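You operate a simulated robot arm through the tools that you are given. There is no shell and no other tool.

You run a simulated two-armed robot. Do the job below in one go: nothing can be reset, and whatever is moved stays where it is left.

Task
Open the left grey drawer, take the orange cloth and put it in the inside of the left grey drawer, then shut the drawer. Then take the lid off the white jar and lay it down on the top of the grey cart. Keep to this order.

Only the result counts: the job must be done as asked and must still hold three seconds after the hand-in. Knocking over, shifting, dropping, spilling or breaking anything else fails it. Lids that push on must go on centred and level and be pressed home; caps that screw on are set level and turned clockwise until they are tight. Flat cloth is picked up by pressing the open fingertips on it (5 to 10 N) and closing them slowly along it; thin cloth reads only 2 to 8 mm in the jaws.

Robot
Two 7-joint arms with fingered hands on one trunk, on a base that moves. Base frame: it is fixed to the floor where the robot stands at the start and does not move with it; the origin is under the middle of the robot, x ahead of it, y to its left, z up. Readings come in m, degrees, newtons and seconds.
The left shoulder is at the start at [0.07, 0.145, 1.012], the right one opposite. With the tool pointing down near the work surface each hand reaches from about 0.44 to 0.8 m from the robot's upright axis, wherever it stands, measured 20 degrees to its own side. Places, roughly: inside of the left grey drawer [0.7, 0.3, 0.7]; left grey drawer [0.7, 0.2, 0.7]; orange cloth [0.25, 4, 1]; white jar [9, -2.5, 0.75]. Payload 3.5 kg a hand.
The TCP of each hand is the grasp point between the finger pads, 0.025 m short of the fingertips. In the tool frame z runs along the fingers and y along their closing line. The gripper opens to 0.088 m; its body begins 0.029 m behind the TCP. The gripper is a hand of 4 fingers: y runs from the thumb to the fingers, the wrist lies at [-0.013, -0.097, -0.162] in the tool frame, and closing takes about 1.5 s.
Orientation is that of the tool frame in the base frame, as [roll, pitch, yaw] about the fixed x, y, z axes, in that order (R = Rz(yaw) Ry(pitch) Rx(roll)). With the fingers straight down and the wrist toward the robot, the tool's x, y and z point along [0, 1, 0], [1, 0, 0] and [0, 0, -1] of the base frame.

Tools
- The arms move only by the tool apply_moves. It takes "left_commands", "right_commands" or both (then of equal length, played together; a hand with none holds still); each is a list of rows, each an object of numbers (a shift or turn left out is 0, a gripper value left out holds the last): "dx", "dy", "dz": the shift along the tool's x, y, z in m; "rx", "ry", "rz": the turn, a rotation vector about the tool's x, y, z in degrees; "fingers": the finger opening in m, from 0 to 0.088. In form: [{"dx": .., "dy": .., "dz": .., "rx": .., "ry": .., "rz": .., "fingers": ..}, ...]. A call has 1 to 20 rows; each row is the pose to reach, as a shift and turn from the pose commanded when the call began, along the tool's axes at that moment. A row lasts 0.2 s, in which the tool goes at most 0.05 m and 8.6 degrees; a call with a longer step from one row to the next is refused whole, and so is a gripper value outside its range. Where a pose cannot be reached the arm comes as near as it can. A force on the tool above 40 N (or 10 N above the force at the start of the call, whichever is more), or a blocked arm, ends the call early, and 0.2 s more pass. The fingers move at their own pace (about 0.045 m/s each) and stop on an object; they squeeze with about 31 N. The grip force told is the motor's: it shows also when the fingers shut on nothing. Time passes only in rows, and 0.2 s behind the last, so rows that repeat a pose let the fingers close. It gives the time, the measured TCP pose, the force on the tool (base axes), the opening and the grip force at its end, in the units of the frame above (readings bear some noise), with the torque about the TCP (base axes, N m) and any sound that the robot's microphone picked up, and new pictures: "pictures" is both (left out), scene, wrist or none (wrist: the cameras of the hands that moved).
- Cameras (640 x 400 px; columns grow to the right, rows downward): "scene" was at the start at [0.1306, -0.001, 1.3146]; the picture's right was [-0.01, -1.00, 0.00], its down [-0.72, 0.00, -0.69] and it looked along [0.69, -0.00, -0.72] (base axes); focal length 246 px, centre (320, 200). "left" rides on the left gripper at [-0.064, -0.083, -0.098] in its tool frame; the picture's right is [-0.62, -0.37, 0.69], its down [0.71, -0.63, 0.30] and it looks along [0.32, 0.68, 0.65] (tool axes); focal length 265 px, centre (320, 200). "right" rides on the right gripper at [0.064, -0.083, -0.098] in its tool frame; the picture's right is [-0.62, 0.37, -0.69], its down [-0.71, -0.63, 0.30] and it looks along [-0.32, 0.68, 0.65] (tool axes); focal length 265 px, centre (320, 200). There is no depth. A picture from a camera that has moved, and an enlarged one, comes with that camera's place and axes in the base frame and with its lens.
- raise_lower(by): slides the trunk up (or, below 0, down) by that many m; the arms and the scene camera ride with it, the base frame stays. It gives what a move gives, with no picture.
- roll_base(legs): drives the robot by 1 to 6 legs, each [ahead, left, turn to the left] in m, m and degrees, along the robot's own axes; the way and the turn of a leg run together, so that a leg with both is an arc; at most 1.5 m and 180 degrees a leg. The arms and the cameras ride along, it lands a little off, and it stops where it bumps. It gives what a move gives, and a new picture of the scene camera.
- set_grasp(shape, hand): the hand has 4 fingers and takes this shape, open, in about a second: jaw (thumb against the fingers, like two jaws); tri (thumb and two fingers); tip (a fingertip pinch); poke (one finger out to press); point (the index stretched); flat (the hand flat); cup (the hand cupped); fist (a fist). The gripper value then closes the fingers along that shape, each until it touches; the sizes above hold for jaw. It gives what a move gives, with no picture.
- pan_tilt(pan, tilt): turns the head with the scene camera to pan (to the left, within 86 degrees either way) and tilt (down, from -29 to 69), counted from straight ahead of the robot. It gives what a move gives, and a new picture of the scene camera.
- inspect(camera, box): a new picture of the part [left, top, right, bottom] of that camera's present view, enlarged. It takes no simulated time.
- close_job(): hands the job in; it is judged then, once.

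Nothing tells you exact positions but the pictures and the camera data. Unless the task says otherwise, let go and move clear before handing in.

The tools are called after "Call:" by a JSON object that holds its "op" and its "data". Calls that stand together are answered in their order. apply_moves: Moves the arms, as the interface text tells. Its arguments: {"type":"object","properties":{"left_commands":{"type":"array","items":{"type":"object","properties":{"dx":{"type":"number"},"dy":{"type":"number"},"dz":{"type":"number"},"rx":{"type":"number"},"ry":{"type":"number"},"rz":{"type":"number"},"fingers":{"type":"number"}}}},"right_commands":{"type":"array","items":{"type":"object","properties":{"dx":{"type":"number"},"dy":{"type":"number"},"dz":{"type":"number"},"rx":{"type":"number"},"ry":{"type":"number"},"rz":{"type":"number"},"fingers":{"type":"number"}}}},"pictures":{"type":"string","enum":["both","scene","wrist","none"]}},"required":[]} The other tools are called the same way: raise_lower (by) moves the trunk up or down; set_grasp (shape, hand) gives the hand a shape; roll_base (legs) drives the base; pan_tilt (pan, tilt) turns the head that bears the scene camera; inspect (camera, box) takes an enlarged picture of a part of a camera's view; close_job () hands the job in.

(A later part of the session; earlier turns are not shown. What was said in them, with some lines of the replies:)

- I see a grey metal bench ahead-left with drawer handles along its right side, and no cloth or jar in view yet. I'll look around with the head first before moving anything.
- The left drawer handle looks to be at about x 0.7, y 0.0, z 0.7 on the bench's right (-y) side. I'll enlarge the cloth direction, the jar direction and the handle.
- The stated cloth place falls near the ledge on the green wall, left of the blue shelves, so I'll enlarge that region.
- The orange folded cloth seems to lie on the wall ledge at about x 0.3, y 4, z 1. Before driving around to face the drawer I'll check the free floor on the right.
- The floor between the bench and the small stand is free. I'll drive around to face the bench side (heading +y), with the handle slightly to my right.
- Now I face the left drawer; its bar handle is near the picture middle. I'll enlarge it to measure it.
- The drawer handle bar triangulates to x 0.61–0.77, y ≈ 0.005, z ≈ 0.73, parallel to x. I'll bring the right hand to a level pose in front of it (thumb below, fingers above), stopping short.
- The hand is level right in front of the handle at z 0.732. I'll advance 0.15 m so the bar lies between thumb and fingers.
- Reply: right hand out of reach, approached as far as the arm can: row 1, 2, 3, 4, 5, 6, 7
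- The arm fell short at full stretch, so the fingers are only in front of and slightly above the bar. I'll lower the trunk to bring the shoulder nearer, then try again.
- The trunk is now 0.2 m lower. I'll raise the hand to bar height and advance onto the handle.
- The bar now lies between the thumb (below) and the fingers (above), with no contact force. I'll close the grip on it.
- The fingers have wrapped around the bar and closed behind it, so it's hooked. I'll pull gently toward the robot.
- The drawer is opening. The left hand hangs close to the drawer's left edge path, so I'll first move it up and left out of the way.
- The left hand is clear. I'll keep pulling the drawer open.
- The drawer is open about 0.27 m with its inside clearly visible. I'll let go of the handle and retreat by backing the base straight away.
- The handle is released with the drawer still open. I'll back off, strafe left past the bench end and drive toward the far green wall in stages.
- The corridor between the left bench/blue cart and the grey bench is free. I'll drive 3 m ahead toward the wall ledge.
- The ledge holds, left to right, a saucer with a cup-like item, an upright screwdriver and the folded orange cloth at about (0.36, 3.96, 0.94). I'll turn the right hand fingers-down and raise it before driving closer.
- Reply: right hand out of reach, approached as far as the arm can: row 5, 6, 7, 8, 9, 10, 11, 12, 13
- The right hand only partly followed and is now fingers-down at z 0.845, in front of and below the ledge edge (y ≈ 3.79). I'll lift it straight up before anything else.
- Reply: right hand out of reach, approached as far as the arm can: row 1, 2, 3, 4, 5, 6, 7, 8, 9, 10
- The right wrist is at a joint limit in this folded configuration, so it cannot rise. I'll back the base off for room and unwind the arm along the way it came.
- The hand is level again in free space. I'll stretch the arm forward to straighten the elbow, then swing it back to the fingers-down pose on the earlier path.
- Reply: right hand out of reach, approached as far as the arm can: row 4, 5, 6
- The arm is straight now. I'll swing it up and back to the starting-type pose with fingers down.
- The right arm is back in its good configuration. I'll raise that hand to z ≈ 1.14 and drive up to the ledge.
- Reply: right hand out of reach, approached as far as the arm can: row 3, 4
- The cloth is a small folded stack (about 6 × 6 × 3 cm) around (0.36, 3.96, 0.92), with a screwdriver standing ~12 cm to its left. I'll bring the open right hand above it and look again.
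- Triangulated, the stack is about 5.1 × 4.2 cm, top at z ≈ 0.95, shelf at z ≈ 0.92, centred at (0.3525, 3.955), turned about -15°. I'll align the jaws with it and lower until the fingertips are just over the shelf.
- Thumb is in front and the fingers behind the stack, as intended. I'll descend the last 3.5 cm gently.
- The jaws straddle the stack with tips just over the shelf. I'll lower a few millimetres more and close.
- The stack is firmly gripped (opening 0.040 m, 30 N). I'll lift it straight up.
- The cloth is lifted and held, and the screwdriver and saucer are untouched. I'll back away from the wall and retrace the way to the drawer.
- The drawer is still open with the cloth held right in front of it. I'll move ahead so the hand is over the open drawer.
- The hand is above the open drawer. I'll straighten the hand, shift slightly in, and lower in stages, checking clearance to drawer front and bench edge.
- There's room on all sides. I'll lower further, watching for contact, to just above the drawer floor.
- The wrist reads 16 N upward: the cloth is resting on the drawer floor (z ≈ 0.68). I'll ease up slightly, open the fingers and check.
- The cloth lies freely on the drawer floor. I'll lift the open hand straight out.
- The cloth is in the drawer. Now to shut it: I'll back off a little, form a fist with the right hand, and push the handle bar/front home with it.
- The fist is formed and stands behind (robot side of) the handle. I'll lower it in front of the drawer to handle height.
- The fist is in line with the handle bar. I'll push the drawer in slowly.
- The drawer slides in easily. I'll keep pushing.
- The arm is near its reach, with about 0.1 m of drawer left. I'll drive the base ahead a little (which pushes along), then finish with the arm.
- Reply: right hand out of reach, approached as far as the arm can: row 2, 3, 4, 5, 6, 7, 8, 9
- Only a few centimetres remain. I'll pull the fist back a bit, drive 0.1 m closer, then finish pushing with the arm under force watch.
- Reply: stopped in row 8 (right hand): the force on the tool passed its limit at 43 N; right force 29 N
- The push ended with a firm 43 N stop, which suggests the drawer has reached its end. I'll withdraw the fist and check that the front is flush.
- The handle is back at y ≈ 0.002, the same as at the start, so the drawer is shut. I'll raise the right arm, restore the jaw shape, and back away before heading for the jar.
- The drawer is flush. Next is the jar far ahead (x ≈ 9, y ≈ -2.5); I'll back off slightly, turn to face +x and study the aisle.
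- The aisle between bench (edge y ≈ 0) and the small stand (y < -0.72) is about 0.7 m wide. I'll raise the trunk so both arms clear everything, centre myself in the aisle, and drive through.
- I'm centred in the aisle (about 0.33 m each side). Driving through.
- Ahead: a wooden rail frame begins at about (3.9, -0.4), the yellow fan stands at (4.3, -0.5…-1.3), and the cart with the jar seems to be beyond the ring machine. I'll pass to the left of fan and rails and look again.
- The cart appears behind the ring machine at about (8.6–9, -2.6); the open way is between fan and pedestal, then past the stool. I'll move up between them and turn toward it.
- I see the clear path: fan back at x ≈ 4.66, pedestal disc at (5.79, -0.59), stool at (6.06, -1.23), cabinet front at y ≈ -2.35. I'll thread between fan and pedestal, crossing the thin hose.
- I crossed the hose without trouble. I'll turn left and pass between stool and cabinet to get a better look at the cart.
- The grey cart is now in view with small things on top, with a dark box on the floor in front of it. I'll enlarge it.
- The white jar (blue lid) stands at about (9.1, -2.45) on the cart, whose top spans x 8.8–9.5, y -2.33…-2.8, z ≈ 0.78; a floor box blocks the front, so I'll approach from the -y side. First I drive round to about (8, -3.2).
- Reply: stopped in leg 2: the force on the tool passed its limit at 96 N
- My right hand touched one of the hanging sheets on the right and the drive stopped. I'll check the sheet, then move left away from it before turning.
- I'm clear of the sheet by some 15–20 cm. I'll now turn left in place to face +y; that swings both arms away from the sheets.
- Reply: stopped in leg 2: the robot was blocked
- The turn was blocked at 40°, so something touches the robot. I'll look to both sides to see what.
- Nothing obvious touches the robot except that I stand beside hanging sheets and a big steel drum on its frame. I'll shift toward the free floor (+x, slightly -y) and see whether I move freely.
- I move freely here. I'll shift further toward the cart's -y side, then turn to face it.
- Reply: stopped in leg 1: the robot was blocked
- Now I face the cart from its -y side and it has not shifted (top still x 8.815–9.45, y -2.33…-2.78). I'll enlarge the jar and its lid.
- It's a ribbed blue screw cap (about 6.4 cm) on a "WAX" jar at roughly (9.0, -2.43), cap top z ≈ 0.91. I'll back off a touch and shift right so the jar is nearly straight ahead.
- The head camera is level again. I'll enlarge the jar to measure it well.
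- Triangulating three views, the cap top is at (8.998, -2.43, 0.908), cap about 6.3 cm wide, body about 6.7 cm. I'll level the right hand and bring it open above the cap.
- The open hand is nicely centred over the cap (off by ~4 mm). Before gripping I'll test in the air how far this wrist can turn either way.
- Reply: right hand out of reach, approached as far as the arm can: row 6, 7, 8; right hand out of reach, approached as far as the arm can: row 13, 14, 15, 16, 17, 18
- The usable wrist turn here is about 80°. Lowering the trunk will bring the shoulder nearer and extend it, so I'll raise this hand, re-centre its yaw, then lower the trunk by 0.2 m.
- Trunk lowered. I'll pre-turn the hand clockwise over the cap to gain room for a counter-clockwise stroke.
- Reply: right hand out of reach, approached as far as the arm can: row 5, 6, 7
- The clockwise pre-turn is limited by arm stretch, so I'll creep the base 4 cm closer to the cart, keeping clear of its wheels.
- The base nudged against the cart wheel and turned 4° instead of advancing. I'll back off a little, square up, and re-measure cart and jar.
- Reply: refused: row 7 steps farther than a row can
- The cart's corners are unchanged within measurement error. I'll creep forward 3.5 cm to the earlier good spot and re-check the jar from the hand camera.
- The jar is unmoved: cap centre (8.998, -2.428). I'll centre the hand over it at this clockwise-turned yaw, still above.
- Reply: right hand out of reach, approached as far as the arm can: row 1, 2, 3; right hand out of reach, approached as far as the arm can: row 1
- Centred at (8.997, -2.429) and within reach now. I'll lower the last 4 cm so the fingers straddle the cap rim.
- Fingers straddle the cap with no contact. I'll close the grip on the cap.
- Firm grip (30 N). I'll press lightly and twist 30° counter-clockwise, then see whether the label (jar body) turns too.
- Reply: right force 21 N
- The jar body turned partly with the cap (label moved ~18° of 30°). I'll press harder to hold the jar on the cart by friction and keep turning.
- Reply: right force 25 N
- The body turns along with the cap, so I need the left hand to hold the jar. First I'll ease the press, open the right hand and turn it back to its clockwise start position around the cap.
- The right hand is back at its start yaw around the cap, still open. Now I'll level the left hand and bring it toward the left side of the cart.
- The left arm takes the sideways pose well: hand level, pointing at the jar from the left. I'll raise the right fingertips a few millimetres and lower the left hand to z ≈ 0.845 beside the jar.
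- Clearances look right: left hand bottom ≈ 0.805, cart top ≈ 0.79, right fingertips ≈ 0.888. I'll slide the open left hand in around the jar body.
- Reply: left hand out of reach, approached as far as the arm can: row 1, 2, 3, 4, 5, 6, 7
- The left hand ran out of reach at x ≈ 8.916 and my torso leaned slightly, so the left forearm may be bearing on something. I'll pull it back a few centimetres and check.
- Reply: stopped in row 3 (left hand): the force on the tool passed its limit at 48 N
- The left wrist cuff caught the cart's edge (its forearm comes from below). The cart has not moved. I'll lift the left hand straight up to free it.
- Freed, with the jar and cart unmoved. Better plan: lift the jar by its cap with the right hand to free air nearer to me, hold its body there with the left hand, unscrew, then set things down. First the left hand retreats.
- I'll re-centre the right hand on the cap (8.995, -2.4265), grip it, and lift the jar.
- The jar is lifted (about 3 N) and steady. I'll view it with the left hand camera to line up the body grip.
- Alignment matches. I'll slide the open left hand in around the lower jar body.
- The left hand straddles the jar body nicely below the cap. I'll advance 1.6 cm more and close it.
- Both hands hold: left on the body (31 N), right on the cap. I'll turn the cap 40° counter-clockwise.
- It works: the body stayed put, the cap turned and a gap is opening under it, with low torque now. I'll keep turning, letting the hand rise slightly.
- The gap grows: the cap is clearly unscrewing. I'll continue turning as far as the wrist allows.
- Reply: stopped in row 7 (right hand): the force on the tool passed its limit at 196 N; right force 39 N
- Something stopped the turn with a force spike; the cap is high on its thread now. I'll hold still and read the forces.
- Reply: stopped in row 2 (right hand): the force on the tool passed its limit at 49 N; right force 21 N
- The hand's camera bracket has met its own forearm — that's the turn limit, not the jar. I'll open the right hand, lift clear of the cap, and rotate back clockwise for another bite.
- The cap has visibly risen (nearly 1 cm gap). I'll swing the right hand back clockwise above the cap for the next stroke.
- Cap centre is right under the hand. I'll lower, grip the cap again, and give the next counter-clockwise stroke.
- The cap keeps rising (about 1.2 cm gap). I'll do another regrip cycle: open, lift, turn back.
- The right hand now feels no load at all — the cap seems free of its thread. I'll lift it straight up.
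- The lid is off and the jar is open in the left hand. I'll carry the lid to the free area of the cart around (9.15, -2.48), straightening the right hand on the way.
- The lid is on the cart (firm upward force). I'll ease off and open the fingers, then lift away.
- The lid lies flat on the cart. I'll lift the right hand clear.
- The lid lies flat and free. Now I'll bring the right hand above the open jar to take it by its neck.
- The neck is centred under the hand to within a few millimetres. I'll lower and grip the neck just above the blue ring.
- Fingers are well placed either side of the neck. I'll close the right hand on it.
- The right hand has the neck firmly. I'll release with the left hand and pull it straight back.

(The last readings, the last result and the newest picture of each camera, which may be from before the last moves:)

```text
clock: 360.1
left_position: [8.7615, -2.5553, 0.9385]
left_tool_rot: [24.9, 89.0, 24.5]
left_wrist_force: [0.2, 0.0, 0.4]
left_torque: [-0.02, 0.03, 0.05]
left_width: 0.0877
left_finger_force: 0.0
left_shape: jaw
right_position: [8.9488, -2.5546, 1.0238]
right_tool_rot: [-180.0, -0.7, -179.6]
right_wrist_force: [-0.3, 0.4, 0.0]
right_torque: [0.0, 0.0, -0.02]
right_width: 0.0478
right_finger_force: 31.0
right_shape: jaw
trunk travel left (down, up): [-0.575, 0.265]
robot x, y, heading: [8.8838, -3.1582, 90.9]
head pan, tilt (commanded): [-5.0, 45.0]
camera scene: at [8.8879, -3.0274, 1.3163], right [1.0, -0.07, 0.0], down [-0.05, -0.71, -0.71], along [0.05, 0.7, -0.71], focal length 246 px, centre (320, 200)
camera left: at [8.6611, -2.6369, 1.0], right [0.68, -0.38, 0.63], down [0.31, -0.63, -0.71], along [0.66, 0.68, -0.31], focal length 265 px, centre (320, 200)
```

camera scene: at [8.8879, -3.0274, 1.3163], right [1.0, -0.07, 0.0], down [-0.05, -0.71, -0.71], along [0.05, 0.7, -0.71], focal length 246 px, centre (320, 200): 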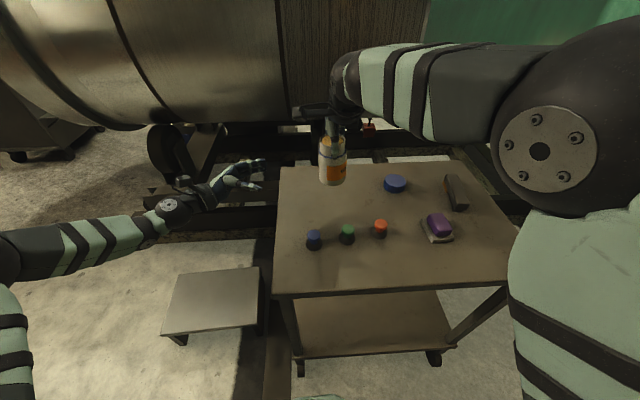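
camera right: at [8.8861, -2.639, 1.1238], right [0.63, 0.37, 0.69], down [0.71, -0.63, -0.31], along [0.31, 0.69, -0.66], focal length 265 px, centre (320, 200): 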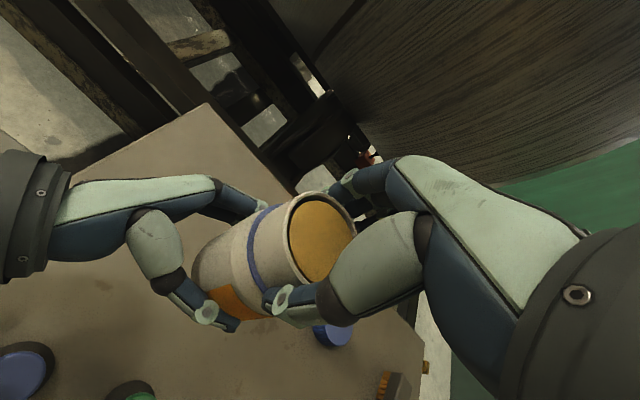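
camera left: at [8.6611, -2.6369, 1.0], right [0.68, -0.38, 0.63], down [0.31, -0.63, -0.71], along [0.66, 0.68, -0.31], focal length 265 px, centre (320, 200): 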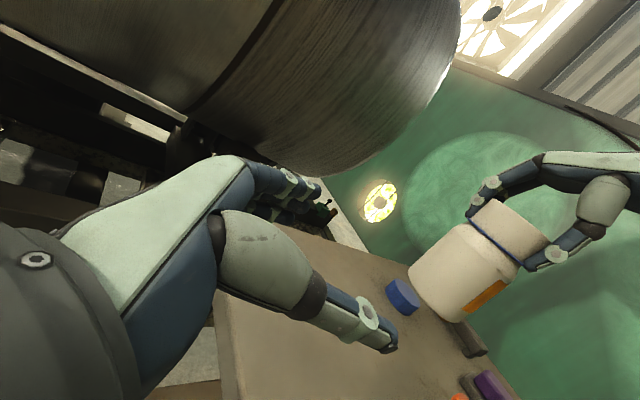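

The jar hangs securely from the right hand and the left is clear. I'll move the jar back over its original spot (8.997, -2.43) and lower it.

Call:
{"op": "apply_moves", "data": {"right_commands": [{"dx": -0.008, "dy": 0.02, "dz": 0.01}, {"dx": -0.018, "dy": 0.045, "dz": 0.025}, {"dx": -0.028, "dy": 0.07, "dz": 0.04}, {"dx": -0.038, "dy": 0.095, "dz": 0.055}, {"dx": -0.047, "dy": 0.118, "dz": 0.07}, {"dx": -0.047, "dy": 0.1256, "dz": 0.08}, {"dx": -0.047, "dy": 0.1256, "dz": 0.09}, {"dx": -0.047, "dy": 0.1256, "dz": 0.098}, {"dx": -0.047, "dy": 0.1256, "dz": 0.098}]}}

Call:
{"op": "inspect", "data": {"camera": "scene", "box": [290, 120, 410, 195]}}

Call:
{"op": "inspect", "data": {"camera": "left", "box": [360, 150, 600, 300]}}

```text
clock: 362.1
left_position: [8.7612, -2.5552, 0.9389]
left_tool_rot: [21.2, 88.9, 20.8]
left_wrist_force: [0.0, 0.0, -0.5]
left_torque: [0.01, -0.05, -0.04]
left_width: 0.0879
left_finger_force: 0.0
left_shape: jaw
right_position: [8.9942, -2.4289, 0.9256]
right_tool_rot: [180.0, -0.7, -179.6]
right_wrist_force: [0.3, -0.1, -0.1]
right_torque: [0.06, 0.01, 0.0]
right_width: 0.0475
right_finger_force: 31.4
right_shape: jaw
trunk travel left (down, up): [-0.575, 0.265]
robot x, y, heading: [8.883, -3.1613, 90.8]
head pan, tilt (commanded): [-5.0, 45.0]
camera scene: at [8.8876, -3.0275, 1.3163], right [1.0, -0.07, 0.0], down [-0.05, -0.71, -0.71], along [0.05, 0.7, -0.71], focal length 246 px, centre (320, 200)
camera right: at [8.9315, -2.5131, 1.0259], right [0.63, 0.37, 0.69], down [0.71, -0.63, -0.31], along [0.31, 0.69, -0.66], focal length 265 px, centre (320, 200)
```

scene: 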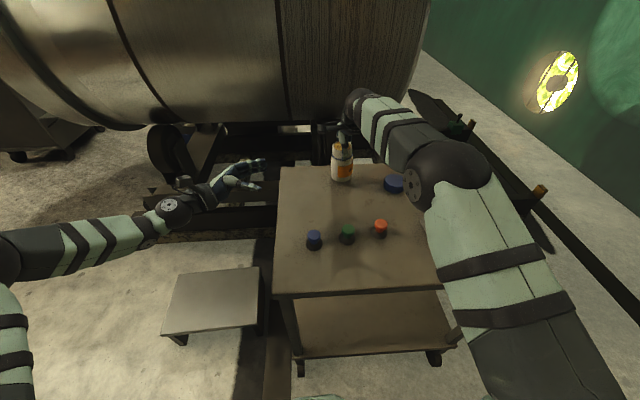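
right: 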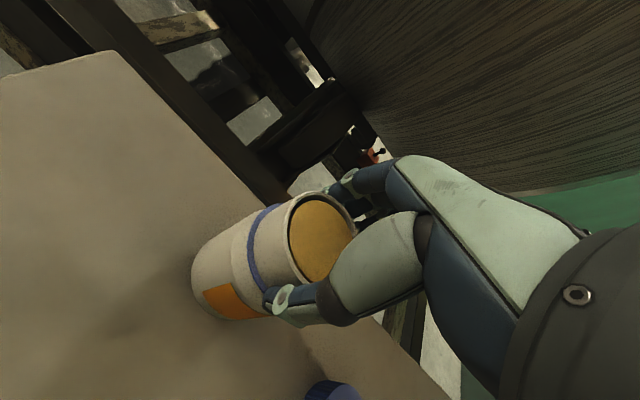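

```text
5.33 times, centred on (350, 158) of scene
camera zoom: at [8.8876, -3.0275, 1.3163], right [1.0, -0.07, 0.0], down [-0.05, -0.71, -0.71], along [0.05, 0.7, -0.71], focal length 1314 px, centre (160, 427)
```

zoom: 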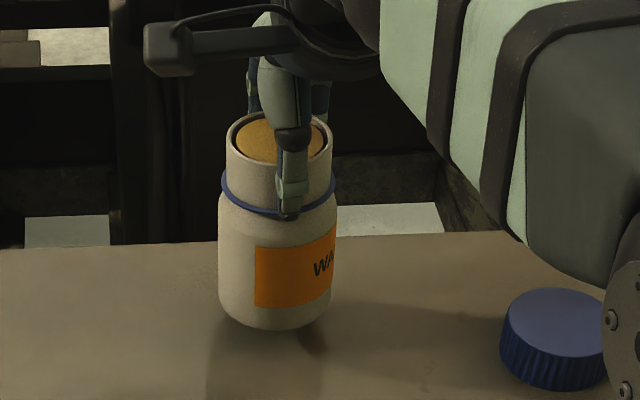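

```text
2.67 times, centred on (480, 225) of left
camera zoom: at [8.6611, -2.6369, 0.9999], right [0.68, -0.38, 0.63], down [0.31, -0.63, -0.71], along [0.66, 0.68, -0.31], focal length 708 px, centre (-107, 133)
```

zoom: 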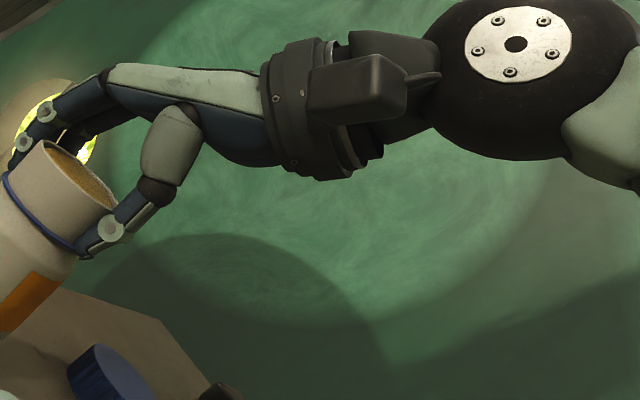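

The jar is upright, over its old place, about 1.5 cm above the cart. I'll lower gently until it touches.

Call:
{"op": "apply_moves", "data": {"right_commands": [{"dz": 0.003}, {"dz": 0.006}, {"dz": 0.009}, {"dz": 0.009}], "pictures": "none"}}

Call:
{"op": "apply_moves", "data": {"right_commands": [{"dz": 0.001}, {"dz": 0.002}, {"dz": 0.003}], "pictures": "none"}}

Call:
{"op": "apply_moves", "data": {"right_commands": [{"dz": 0.001}, {"dz": 0.002}, {"dz": 0.002}], "pictures": "none"}}

```text
clock: 363.1
left_position: [8.7618, -2.5553, 0.9394]
left_tool_rot: [19.0, 88.9, 18.7]
left_wrist_force: [-0.2, 0.9, -0.2]
left_torque: [-0.01, 0.01, -0.01]
left_width: 0.0875
left_finger_force: 0.2
left_shape: jaw
right_position: [8.9936, -2.4292, 0.9162]
right_tool_rot: [180.0, -0.7, -179.6]
right_wrist_force: [-0.2, 0.0, -0.4]
right_torque: [-0.01, 0.01, 0.02]
right_width: 0.0476
right_finger_force: 31.2
right_shape: jaw
trunk travel left (down, up): [-0.575, 0.265]
robot x, y, heading: [8.8804, -3.1554, 91.0]
head pan, tilt (commanded): [-5.0, 45.0]
```

```text
clock: 363.9
left_position: [8.7618, -2.5559, 0.9383]
left_tool_rot: [20.4, 89.0, 20.0]
left_wrist_force: [0.9, 0.4, -0.2]
left_torque: [0.0, 0.01, -0.04]
left_width: 0.0879
left_finger_force: 0.2
left_shape: jaw
right_position: [8.9939, -2.4297, 0.9153]
right_tool_rot: [-180.0, -0.6, -179.5]
right_wrist_force: [0.0, -0.7, 0.2]
right_torque: [0.05, -0.01, 0.01]
right_width: 0.0476
right_finger_force: 31.1
right_shape: jaw
trunk travel left (down, up): [-0.575, 0.265]
robot x, y, heading: [8.8824, -3.1578, 91.2]
head pan, tilt (commanded): [-5.0, 45.0]
```

```text
clock: 364.7
left_position: [8.7619, -2.5545, 0.9387]
left_tool_rot: [24.3, 88.9, 23.9]
left_wrist_force: [-0.2, -0.2, -0.7]
left_torque: [0.0, 0.02, -0.01]
left_width: 0.0878
left_finger_force: 0.1
left_shape: jaw
right_position: [8.9937, -2.4293, 0.9128]
right_tool_rot: [-180.0, -0.7, -179.6]
right_wrist_force: [0.3, -0.2, 0.1]
right_torque: [0.01, 0.01, -0.02]
right_width: 0.0477
right_finger_force: 31.0
right_shape: jaw
trunk travel left (down, up): [-0.575, 0.265]
robot x, y, heading: [8.883, -3.1567, 90.9]
head pan, tilt (commanded): [-5.0, 45.0]
```

Call:
{"op": "apply_moves", "data": {"right_commands": [{"dz": 0.001}, {"dz": 0.002}, {"dz": 0.003}], "pictures": "none"}}

Call:
{"op": "apply_moves", "data": {"right_commands": [{"dz": 0.001}, {"dz": 0.002}, {"dz": 0.003}]}}

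Call:
{"op": "inspect", "data": {"camera": "scene", "box": [290, 120, 410, 195]}}

```text
clock: 365.5
left_position: [8.7627, -2.5552, 0.9395]
left_tool_rot: [18.3, 88.9, 17.9]
left_wrist_force: [0.4, -0.4, -0.1]
left_torque: [0.01, 0.0, -0.02]
left_width: 0.0874
left_finger_force: 0.1
left_shape: jaw
right_position: [8.9937, -2.4279, 0.9092]
right_tool_rot: [-180.0, -0.7, -179.6]
right_wrist_force: [0.2, -0.8, 0.4]
right_torque: [-0.02, 0.02, -0.01]
right_width: 0.0475
right_finger_force: 31.4
right_shape: jaw
trunk travel left (down, up): [-0.575, 0.265]
robot x, y, heading: [8.8796, -3.1582, 91.1]
head pan, tilt (commanded): [-5.0, 45.0]
```

```text
clock: 366.3
left_position: [8.7627, -2.5555, 0.939]
left_tool_rot: [21.5, 89.0, 21.1]
left_wrist_force: [-0.3, -0.1, -0.1]
left_torque: [-0.03, -0.01, -0.02]
left_width: 0.0874
left_finger_force: 0.0
left_shape: jaw
right_position: [8.9932, -2.4287, 0.9077]
right_tool_rot: [179.9, -0.7, -179.6]
right_wrist_force: [0.4, -0.5, 0.0]
right_torque: [-0.03, 0.0, 0.02]
right_width: 0.0476
right_finger_force: 31.1
right_shape: jaw
trunk travel left (down, up): [-0.575, 0.265]
robot x, y, heading: [8.8838, -3.1606, 91.0]
head pan, tilt (commanded): [-5.0, 45.0]
camera scene: at [8.8877, -3.0277, 1.3164], right [1.0, -0.07, 0.0], down [-0.05, -0.71, -0.71], along [0.05, 0.71, -0.71], focal length 246 px, centre (320, 200)
camera right: at [8.9313, -2.5132, 1.007], right [0.63, 0.37, 0.69], down [0.71, -0.62, -0.31], along [0.31, 0.69, -0.66], focal length 265 px, centre (320, 200)
```

scene: 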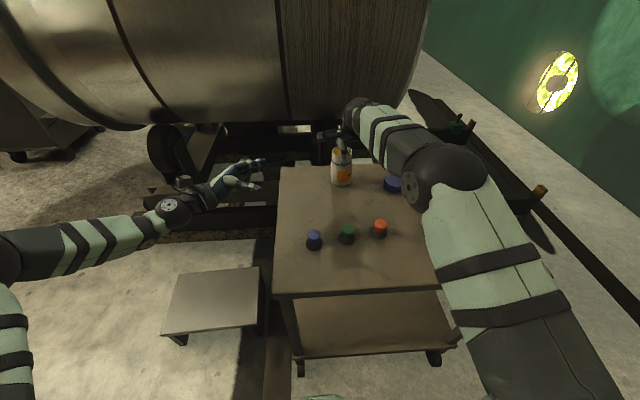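
right: 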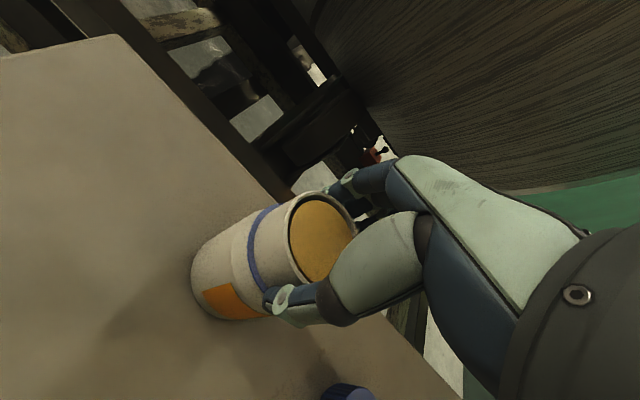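

```text
5.33 times, centred on (350, 158) of scene
camera zoom: at [8.8877, -3.0277, 1.3164], right [1.0, -0.07, 0.0], down [-0.05, -0.71, -0.71], along [0.05, 0.71, -0.71], focal length 1314 px, centre (160, 427)
```

zoom: 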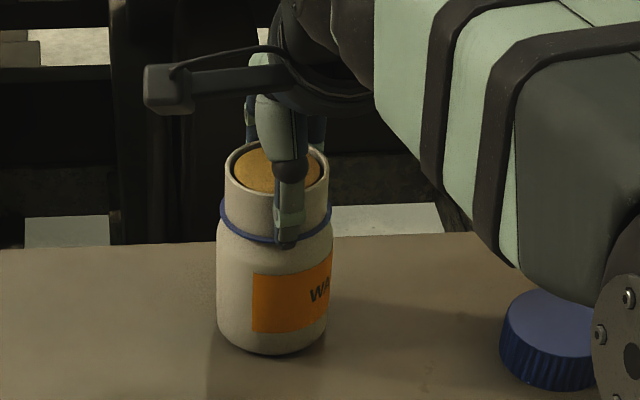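

Call:
{"op": "apply_moves", "data": {"right_commands": [{"dz": 0.001}, {"dz": 0.002}, {"dz": 0.002}], "pictures": "none"}}

Call:
{"op": "apply_moves", "data": {"right_commands": [{"dz": 0.001}, {"dz": 0.002}, {"dz": 0.002}], "pictures": "none"}}

```text
clock: 367.1
left_position: [8.7629, -2.5555, 0.9398]
left_tool_rot: [19.6, 88.8, 19.3]
left_wrist_force: [-0.4, 0.2, 0.8]
left_torque: [0.03, 0.0, 0.02]
left_width: 0.0878
left_finger_force: 0.1
left_shape: jaw
right_position: [8.9945, -2.4296, 0.9065]
right_tool_rot: [179.6, -0.7, -179.7]
right_wrist_force: [2.0, -0.1, 5.2]
right_torque: [0.0, -0.04, -0.02]
right_width: 0.0475
right_finger_force: 30.8
right_shape: jaw
trunk travel left (down, up): [-0.575, 0.265]
robot x, y, heading: [8.8826, -3.1599, 91.1]
head pan, tilt (commanded): [-5.0, 45.0]
```

```text
clock: 367.9
left_position: [8.762, -2.5575, 0.9393]
left_tool_rot: [28.5, 88.9, 28.2]
left_wrist_force: [-0.2, 0.1, 0.4]
left_torque: [0.01, 0.0, -0.06]
left_width: 0.0875
left_finger_force: 0.1
left_shape: jaw
right_position: [8.9953, -2.4309, 0.9064]
right_tool_rot: [179.6, -0.7, -179.7]
right_wrist_force: [4.2, 1.6, 12.2]
right_torque: [0.11, -0.08, -0.02]
right_width: 0.0474
right_finger_force: 31.0
right_shape: jaw
trunk travel left (down, up): [-0.575, 0.265]
robot x, y, heading: [8.884, -3.1593, 90.9]
head pan, tilt (commanded): [-5.0, 45.0]
```

The jar stands on the cart (12 N). I'll ease off, open the fingers and lift the hand clear.

Call:
{"op": "apply_moves", "data": {"right_commands": [{"dz": -0.002}, {"dz": -0.003}, {"dz": -0.003, "fingers": 0.055}, {"dz": -0.003, "fingers": 0.065}, {"dz": -0.003, "fingers": 0.075}, {"dz": -0.003, "fingers": 0.088}, {"dz": -0.003, "fingers": 0.088}, {"dz": -0.003, "fingers": 0.088}, {"dz": -0.003, "fingers": 0.088}]}}

Call:
{"op": "inspect", "data": {"camera": "scene", "box": [290, 120, 410, 195]}}

```text
clock: 369.9
left_position: [8.762, -2.5549, 0.9384]
left_tool_rot: [20.6, 88.9, 20.3]
left_wrist_force: [1.3, 0.7, 0.7]
left_torque: [0.02, -0.01, 0.02]
left_width: 0.0875
left_finger_force: 0.0
left_shape: jaw
right_position: [8.9943, -2.4296, 0.9057]
right_tool_rot: [180.0, -0.7, -179.6]
right_wrist_force: [0.2, -0.3, 0.0]
right_torque: [0.0, -0.04, 0.02]
right_width: 0.0876
right_finger_force: 0.0
right_shape: jaw
trunk travel left (down, up): [-0.575, 0.265]
robot x, y, heading: [8.8824, -3.1558, 91.2]
head pan, tilt (commanded): [-5.0, 45.0]
camera scene: at [8.8875, -3.0279, 1.3164], right [1.0, -0.07, 0.0], down [-0.05, -0.71, -0.71], along [0.05, 0.71, -0.71], focal length 246 px, centre (320, 200)
camera right: at [8.9313, -2.5139, 1.0059], right [0.63, 0.37, 0.69], down [0.71, -0.63, -0.31], along [0.31, 0.69, -0.66], focal length 265 px, centre (320, 200)
```

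scene: 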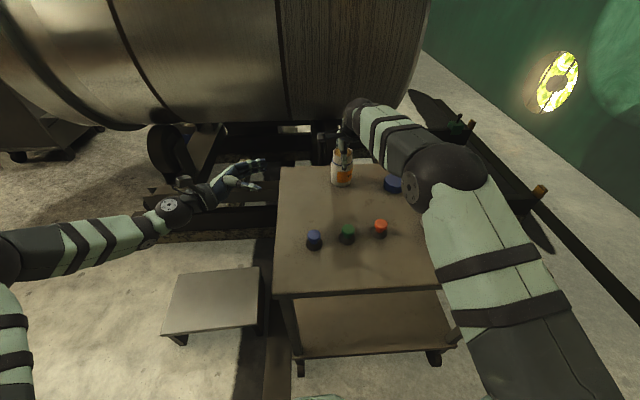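
right: 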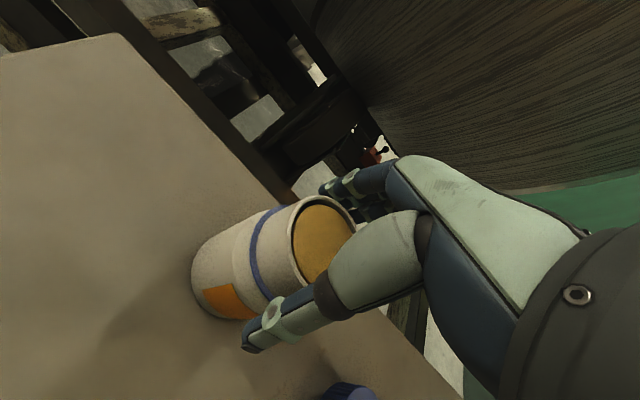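

```text
5.33 times, centred on (350, 158) of scene
camera zoom: at [8.8875, -3.0279, 1.3164], right [1.0, -0.07, 0.0], down [-0.05, -0.71, -0.71], along [0.05, 0.71, -0.71], focal length 1314 px, centre (160, 427)
```

zoom: 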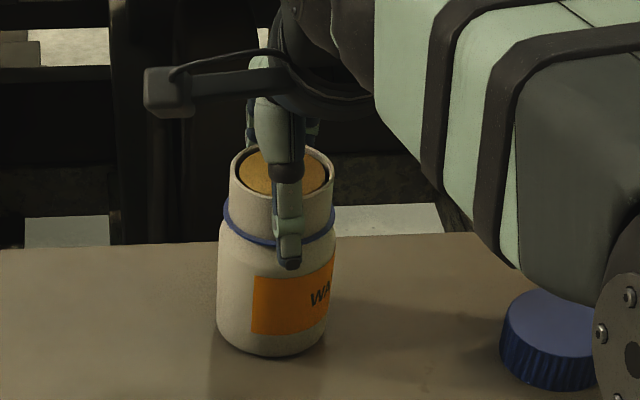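

The jar stands upright on its base. I'll raise the right hand straight up and away.

Call:
{"op": "apply_moves", "data": {"right_commands": [{"dz": -0.01}, {"dz": -0.025}, {"dz": -0.045}, {"dz": -0.07}, {"dz": -0.1}, {"dz": -0.13}, {"dz": -0.16}, {"dz": -0.17}, {"dz": -0.17, "dy": -0.03}, {"dz": -0.17, "dy": -0.06}, {"dz": -0.17, "dy": -0.06}]}}

Call:
{"op": "inspect", "data": {"camera": "scene", "box": [260, 130, 500, 280]}}

```text
clock: 372.3
left_position: [8.7613, -2.555, 0.9385]
left_tool_rot: [17.8, 88.9, 17.4]
left_wrist_force: [-0.4, 0.5, -0.5]
left_torque: [0.02, -0.02, 0.01]
left_width: 0.0875
left_finger_force: 0.0
left_shape: jaw
right_position: [8.9976, -2.4885, 1.0771]
right_tool_rot: [180.0, -0.8, -179.7]
right_wrist_force: [0.4, -0.4, 1.0]
right_torque: [-0.04, 0.0, 0.02]
right_width: 0.0877
right_finger_force: 0.1
right_shape: jaw
right hand out of reach, approached as far as the arm can: row 6, 7, 8
trunk travel left (down, up): [-0.575, 0.265]
robot x, y, heading: [8.883, -3.1596, 90.9]
head pan, tilt (commanded): [-5.0, 45.0]
camera scene: at [8.8873, -3.027, 1.3163], right [1.0, -0.07, 0.0], down [-0.05, -0.71, -0.71], along [0.05, 0.7, -0.71], focal length 246 px, centre (320, 200)
camera right: at [8.9348, -2.5721, 1.1757], right [0.63, 0.37, 0.69], down [0.71, -0.63, -0.31], along [0.31, 0.69, -0.66], focal length 265 px, centre (320, 200)
```

scene: 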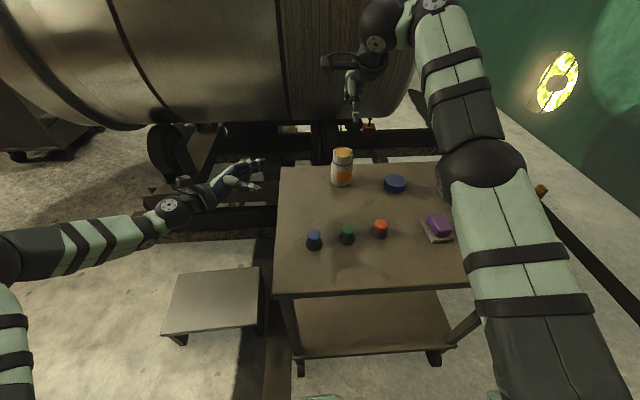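
right: 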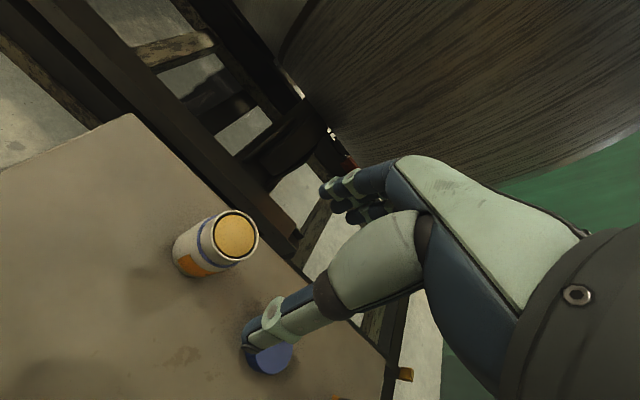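

```text
2.67 times, centred on (380, 205) of scene
camera zoom: at [8.8873, -3.027, 1.3163], right [1.0, -0.07, 0.0], down [-0.05, -0.71, -0.71], along [0.05, 0.7, -0.71], focal length 657 px, centre (160, 187)
```

zoom: 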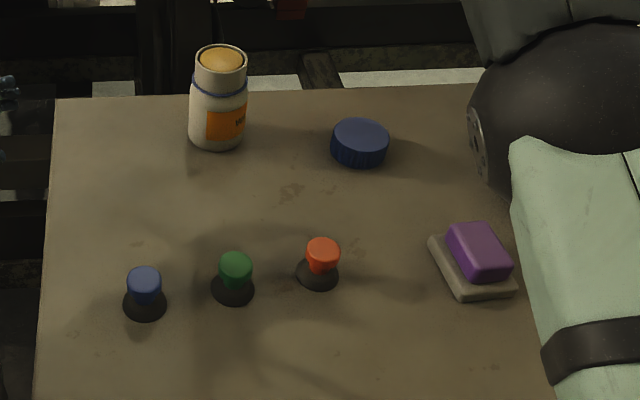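

The open jar stands in its old place and the lid lies flat beside it; knobs and sponge look untouched. I'll retract both hands further and take a last look.

Call:
{"op": "apply_moves", "data": {"right_commands": [{"dy": -0.03, "dx": -0.02}, {"dy": -0.06, "dx": -0.05, "dz": -0.01}, {"dy": -0.09, "dx": -0.08, "dz": -0.02}, {"dy": -0.12, "dx": -0.11, "dz": -0.03}, {"dy": -0.15, "dx": -0.14, "dz": -0.04}, {"dy": -0.17, "dx": -0.17, "dz": -0.05}, {"dy": -0.17, "dx": -0.17, "dz": -0.05}], "left_commands": [{"dz": -0.01}, {"dz": -0.02}, {"dz": -0.03}, {"dz": -0.04}, {"dz": -0.05}, {"dz": -0.06}, {"dz": -0.06}]}}

Call:
{"op": "pan_tilt", "data": {"pan": -8, "tilt": 42}}

Call:
{"op": "inspect", "data": {"camera": "scene", "box": [250, 120, 490, 270]}}

```text
clock: 373.9
left_position: [8.7006, -2.554, 0.9375]
left_tool_rot: [21.9, 89.0, 21.4]
left_wrist_force: [-0.7, 0.6, 0.2]
left_torque: [0.01, 0.03, 0.02]
left_width: 0.0877
left_finger_force: 0.0
left_shape: jaw
right_position: [9.1781, -2.5779, 1.1729]
right_tool_rot: [-180.0, -0.7, -179.5]
right_wrist_force: [0.5, -0.4, -0.1]
right_torque: [0.02, 0.01, -0.01]
right_width: 0.0877
right_finger_force: 0.0
right_shape: jaw
right hand out of reach, approached as far as the arm can: row 1, 2, 3, 4, 5, 6, 7
trunk travel left (down, up): [-0.575, 0.265]
robot x, y, heading: [8.8856, -3.1535, 90.9]
head pan, tilt (commanded): [-5.0, 45.0]
camera scene: at [8.8868, -3.0275, 1.3163], right [1.0, -0.07, 0.0], down [-0.05, -0.71, -0.71], along [0.05, 0.7, -0.71], focal length 246 px, centre (320, 200)
camera right: at [9.1151, -2.663, 1.2728], right [0.63, 0.37, 0.69], down [0.72, -0.63, -0.31], along [0.31, 0.69, -0.66], focal length 265 px, centre (320, 200)
camera left: at [8.5999, -2.6357, 0.9987], right [0.68, -0.38, 0.63], down [0.31, -0.63, -0.71], along [0.66, 0.68, -0.31], focal length 265 px, centre (320, 200)
```

scene: 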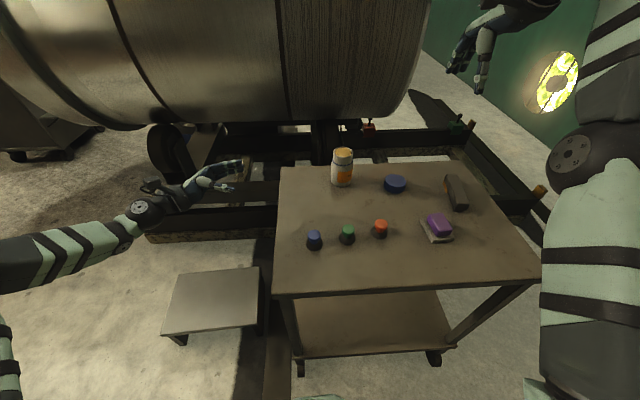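
right: 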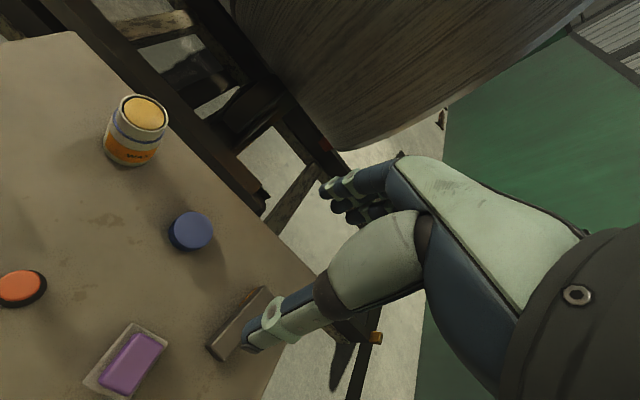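
left: 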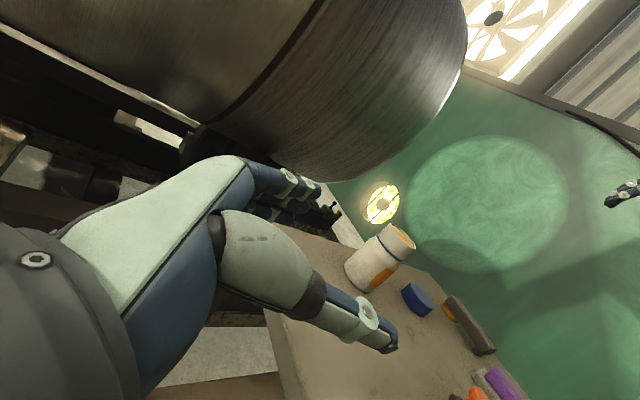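

```text
clock: 374.6
left_position: [8.7016, -2.5541, 0.9365]
left_tool_rot: [21.1, 88.9, 20.7]
left_wrist_force: [-0.3, 0.2, -0.6]
left_torque: [-0.02, -0.02, 0.05]
left_width: 0.0877
left_finger_force: 0.1
left_shape: jaw
right_position: [9.177, -2.5788, 1.1722]
right_tool_rot: [180.0, -0.7, -179.6]
right_wrist_force: [0.2, -0.7, -0.2]
right_torque: [0.03, 0.02, 0.02]
right_width: 0.0879
right_finger_force: 0.2
right_shape: jaw
trunk travel left (down, up): [-0.575, 0.265]
robot x, y, heading: [8.8841, -3.1602, 91.1]
head pan, tilt (commanded): [-8.0, 42.0]
camera scene: at [8.8919, -3.026, 1.3207], right [0.99, -0.12, 0.0], down [-0.08, -0.66, -0.74], along [0.09, 0.74, -0.67], focal length 246 px, centre (320, 200)
```

scene: 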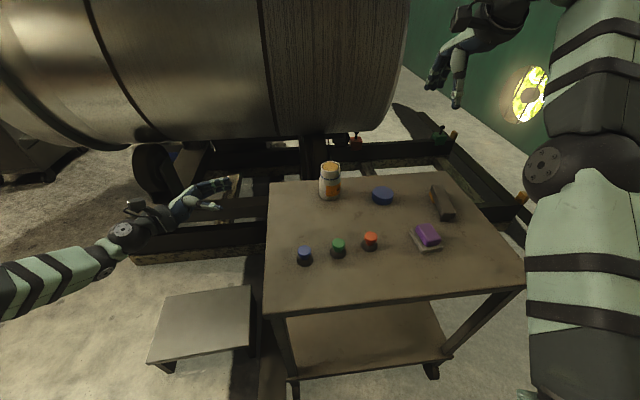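

```text
2.67 times, centred on (370, 195) of scene
camera zoom: at [8.8919, -3.026, 1.3207], right [0.99, -0.12, 0.0], down [-0.08, -0.66, -0.74], along [0.09, 0.74, -0.67], focal length 657 px, centre (187, 213)
```

zoom: 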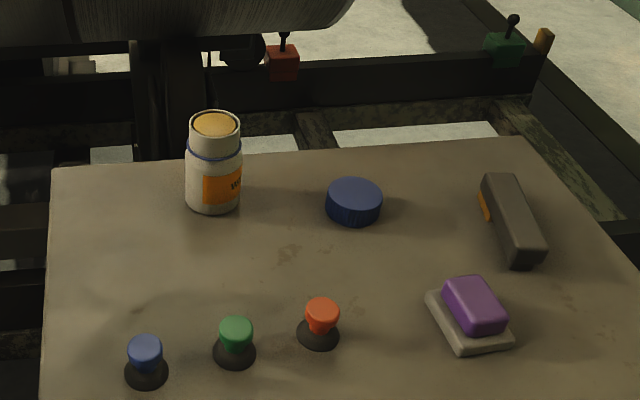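

Everything looks right: the cloth is in the shut drawer, the jar stands open in its original spot, its lid lies flat on the grey cart, the other items are undisturbed and both hands are clear. I'm handing the job in.

Call:
{"op": "close_job", "data": {}}

```text
The job is handed in.
```

I've handed the job in. As far as I could tell from the cameras, every step was done in the order you asked.

- **Cloth and drawer:** I opened the left grey drawer, laid the folded orange cloth inside and pushed the drawer shut. The handle ended up back at its starting position. I didn't drive back to look at the drawer again before handing in.
- **Jar and lid:** I unscrewed the blue lid and laid it flat on top of the grey cart. To do this I had to lift the jar off the cart and hold it with the other hand. I then set the open jar back upright in its original spot, give or take a few millimetres.
- **Other items:** The things on the cart look undisturbed, and so did the saucer and screwdriver on the wall ledge.

Three bumps along the way could count against the job:
- **Hanging sheet:** my right hand hit one of the hanging sheets on the way to the jar, with a 96 N force. I saw no sign that it had moved.
- **Cart wheel:** the base touched the grey cart's wheel area once or twice. The cart's corners measured the same afterwards, to within about a centimetre.
- **Cart edge:** my left wrist caught the edge of the cart once, and I lifted it free. The cart had not moved.
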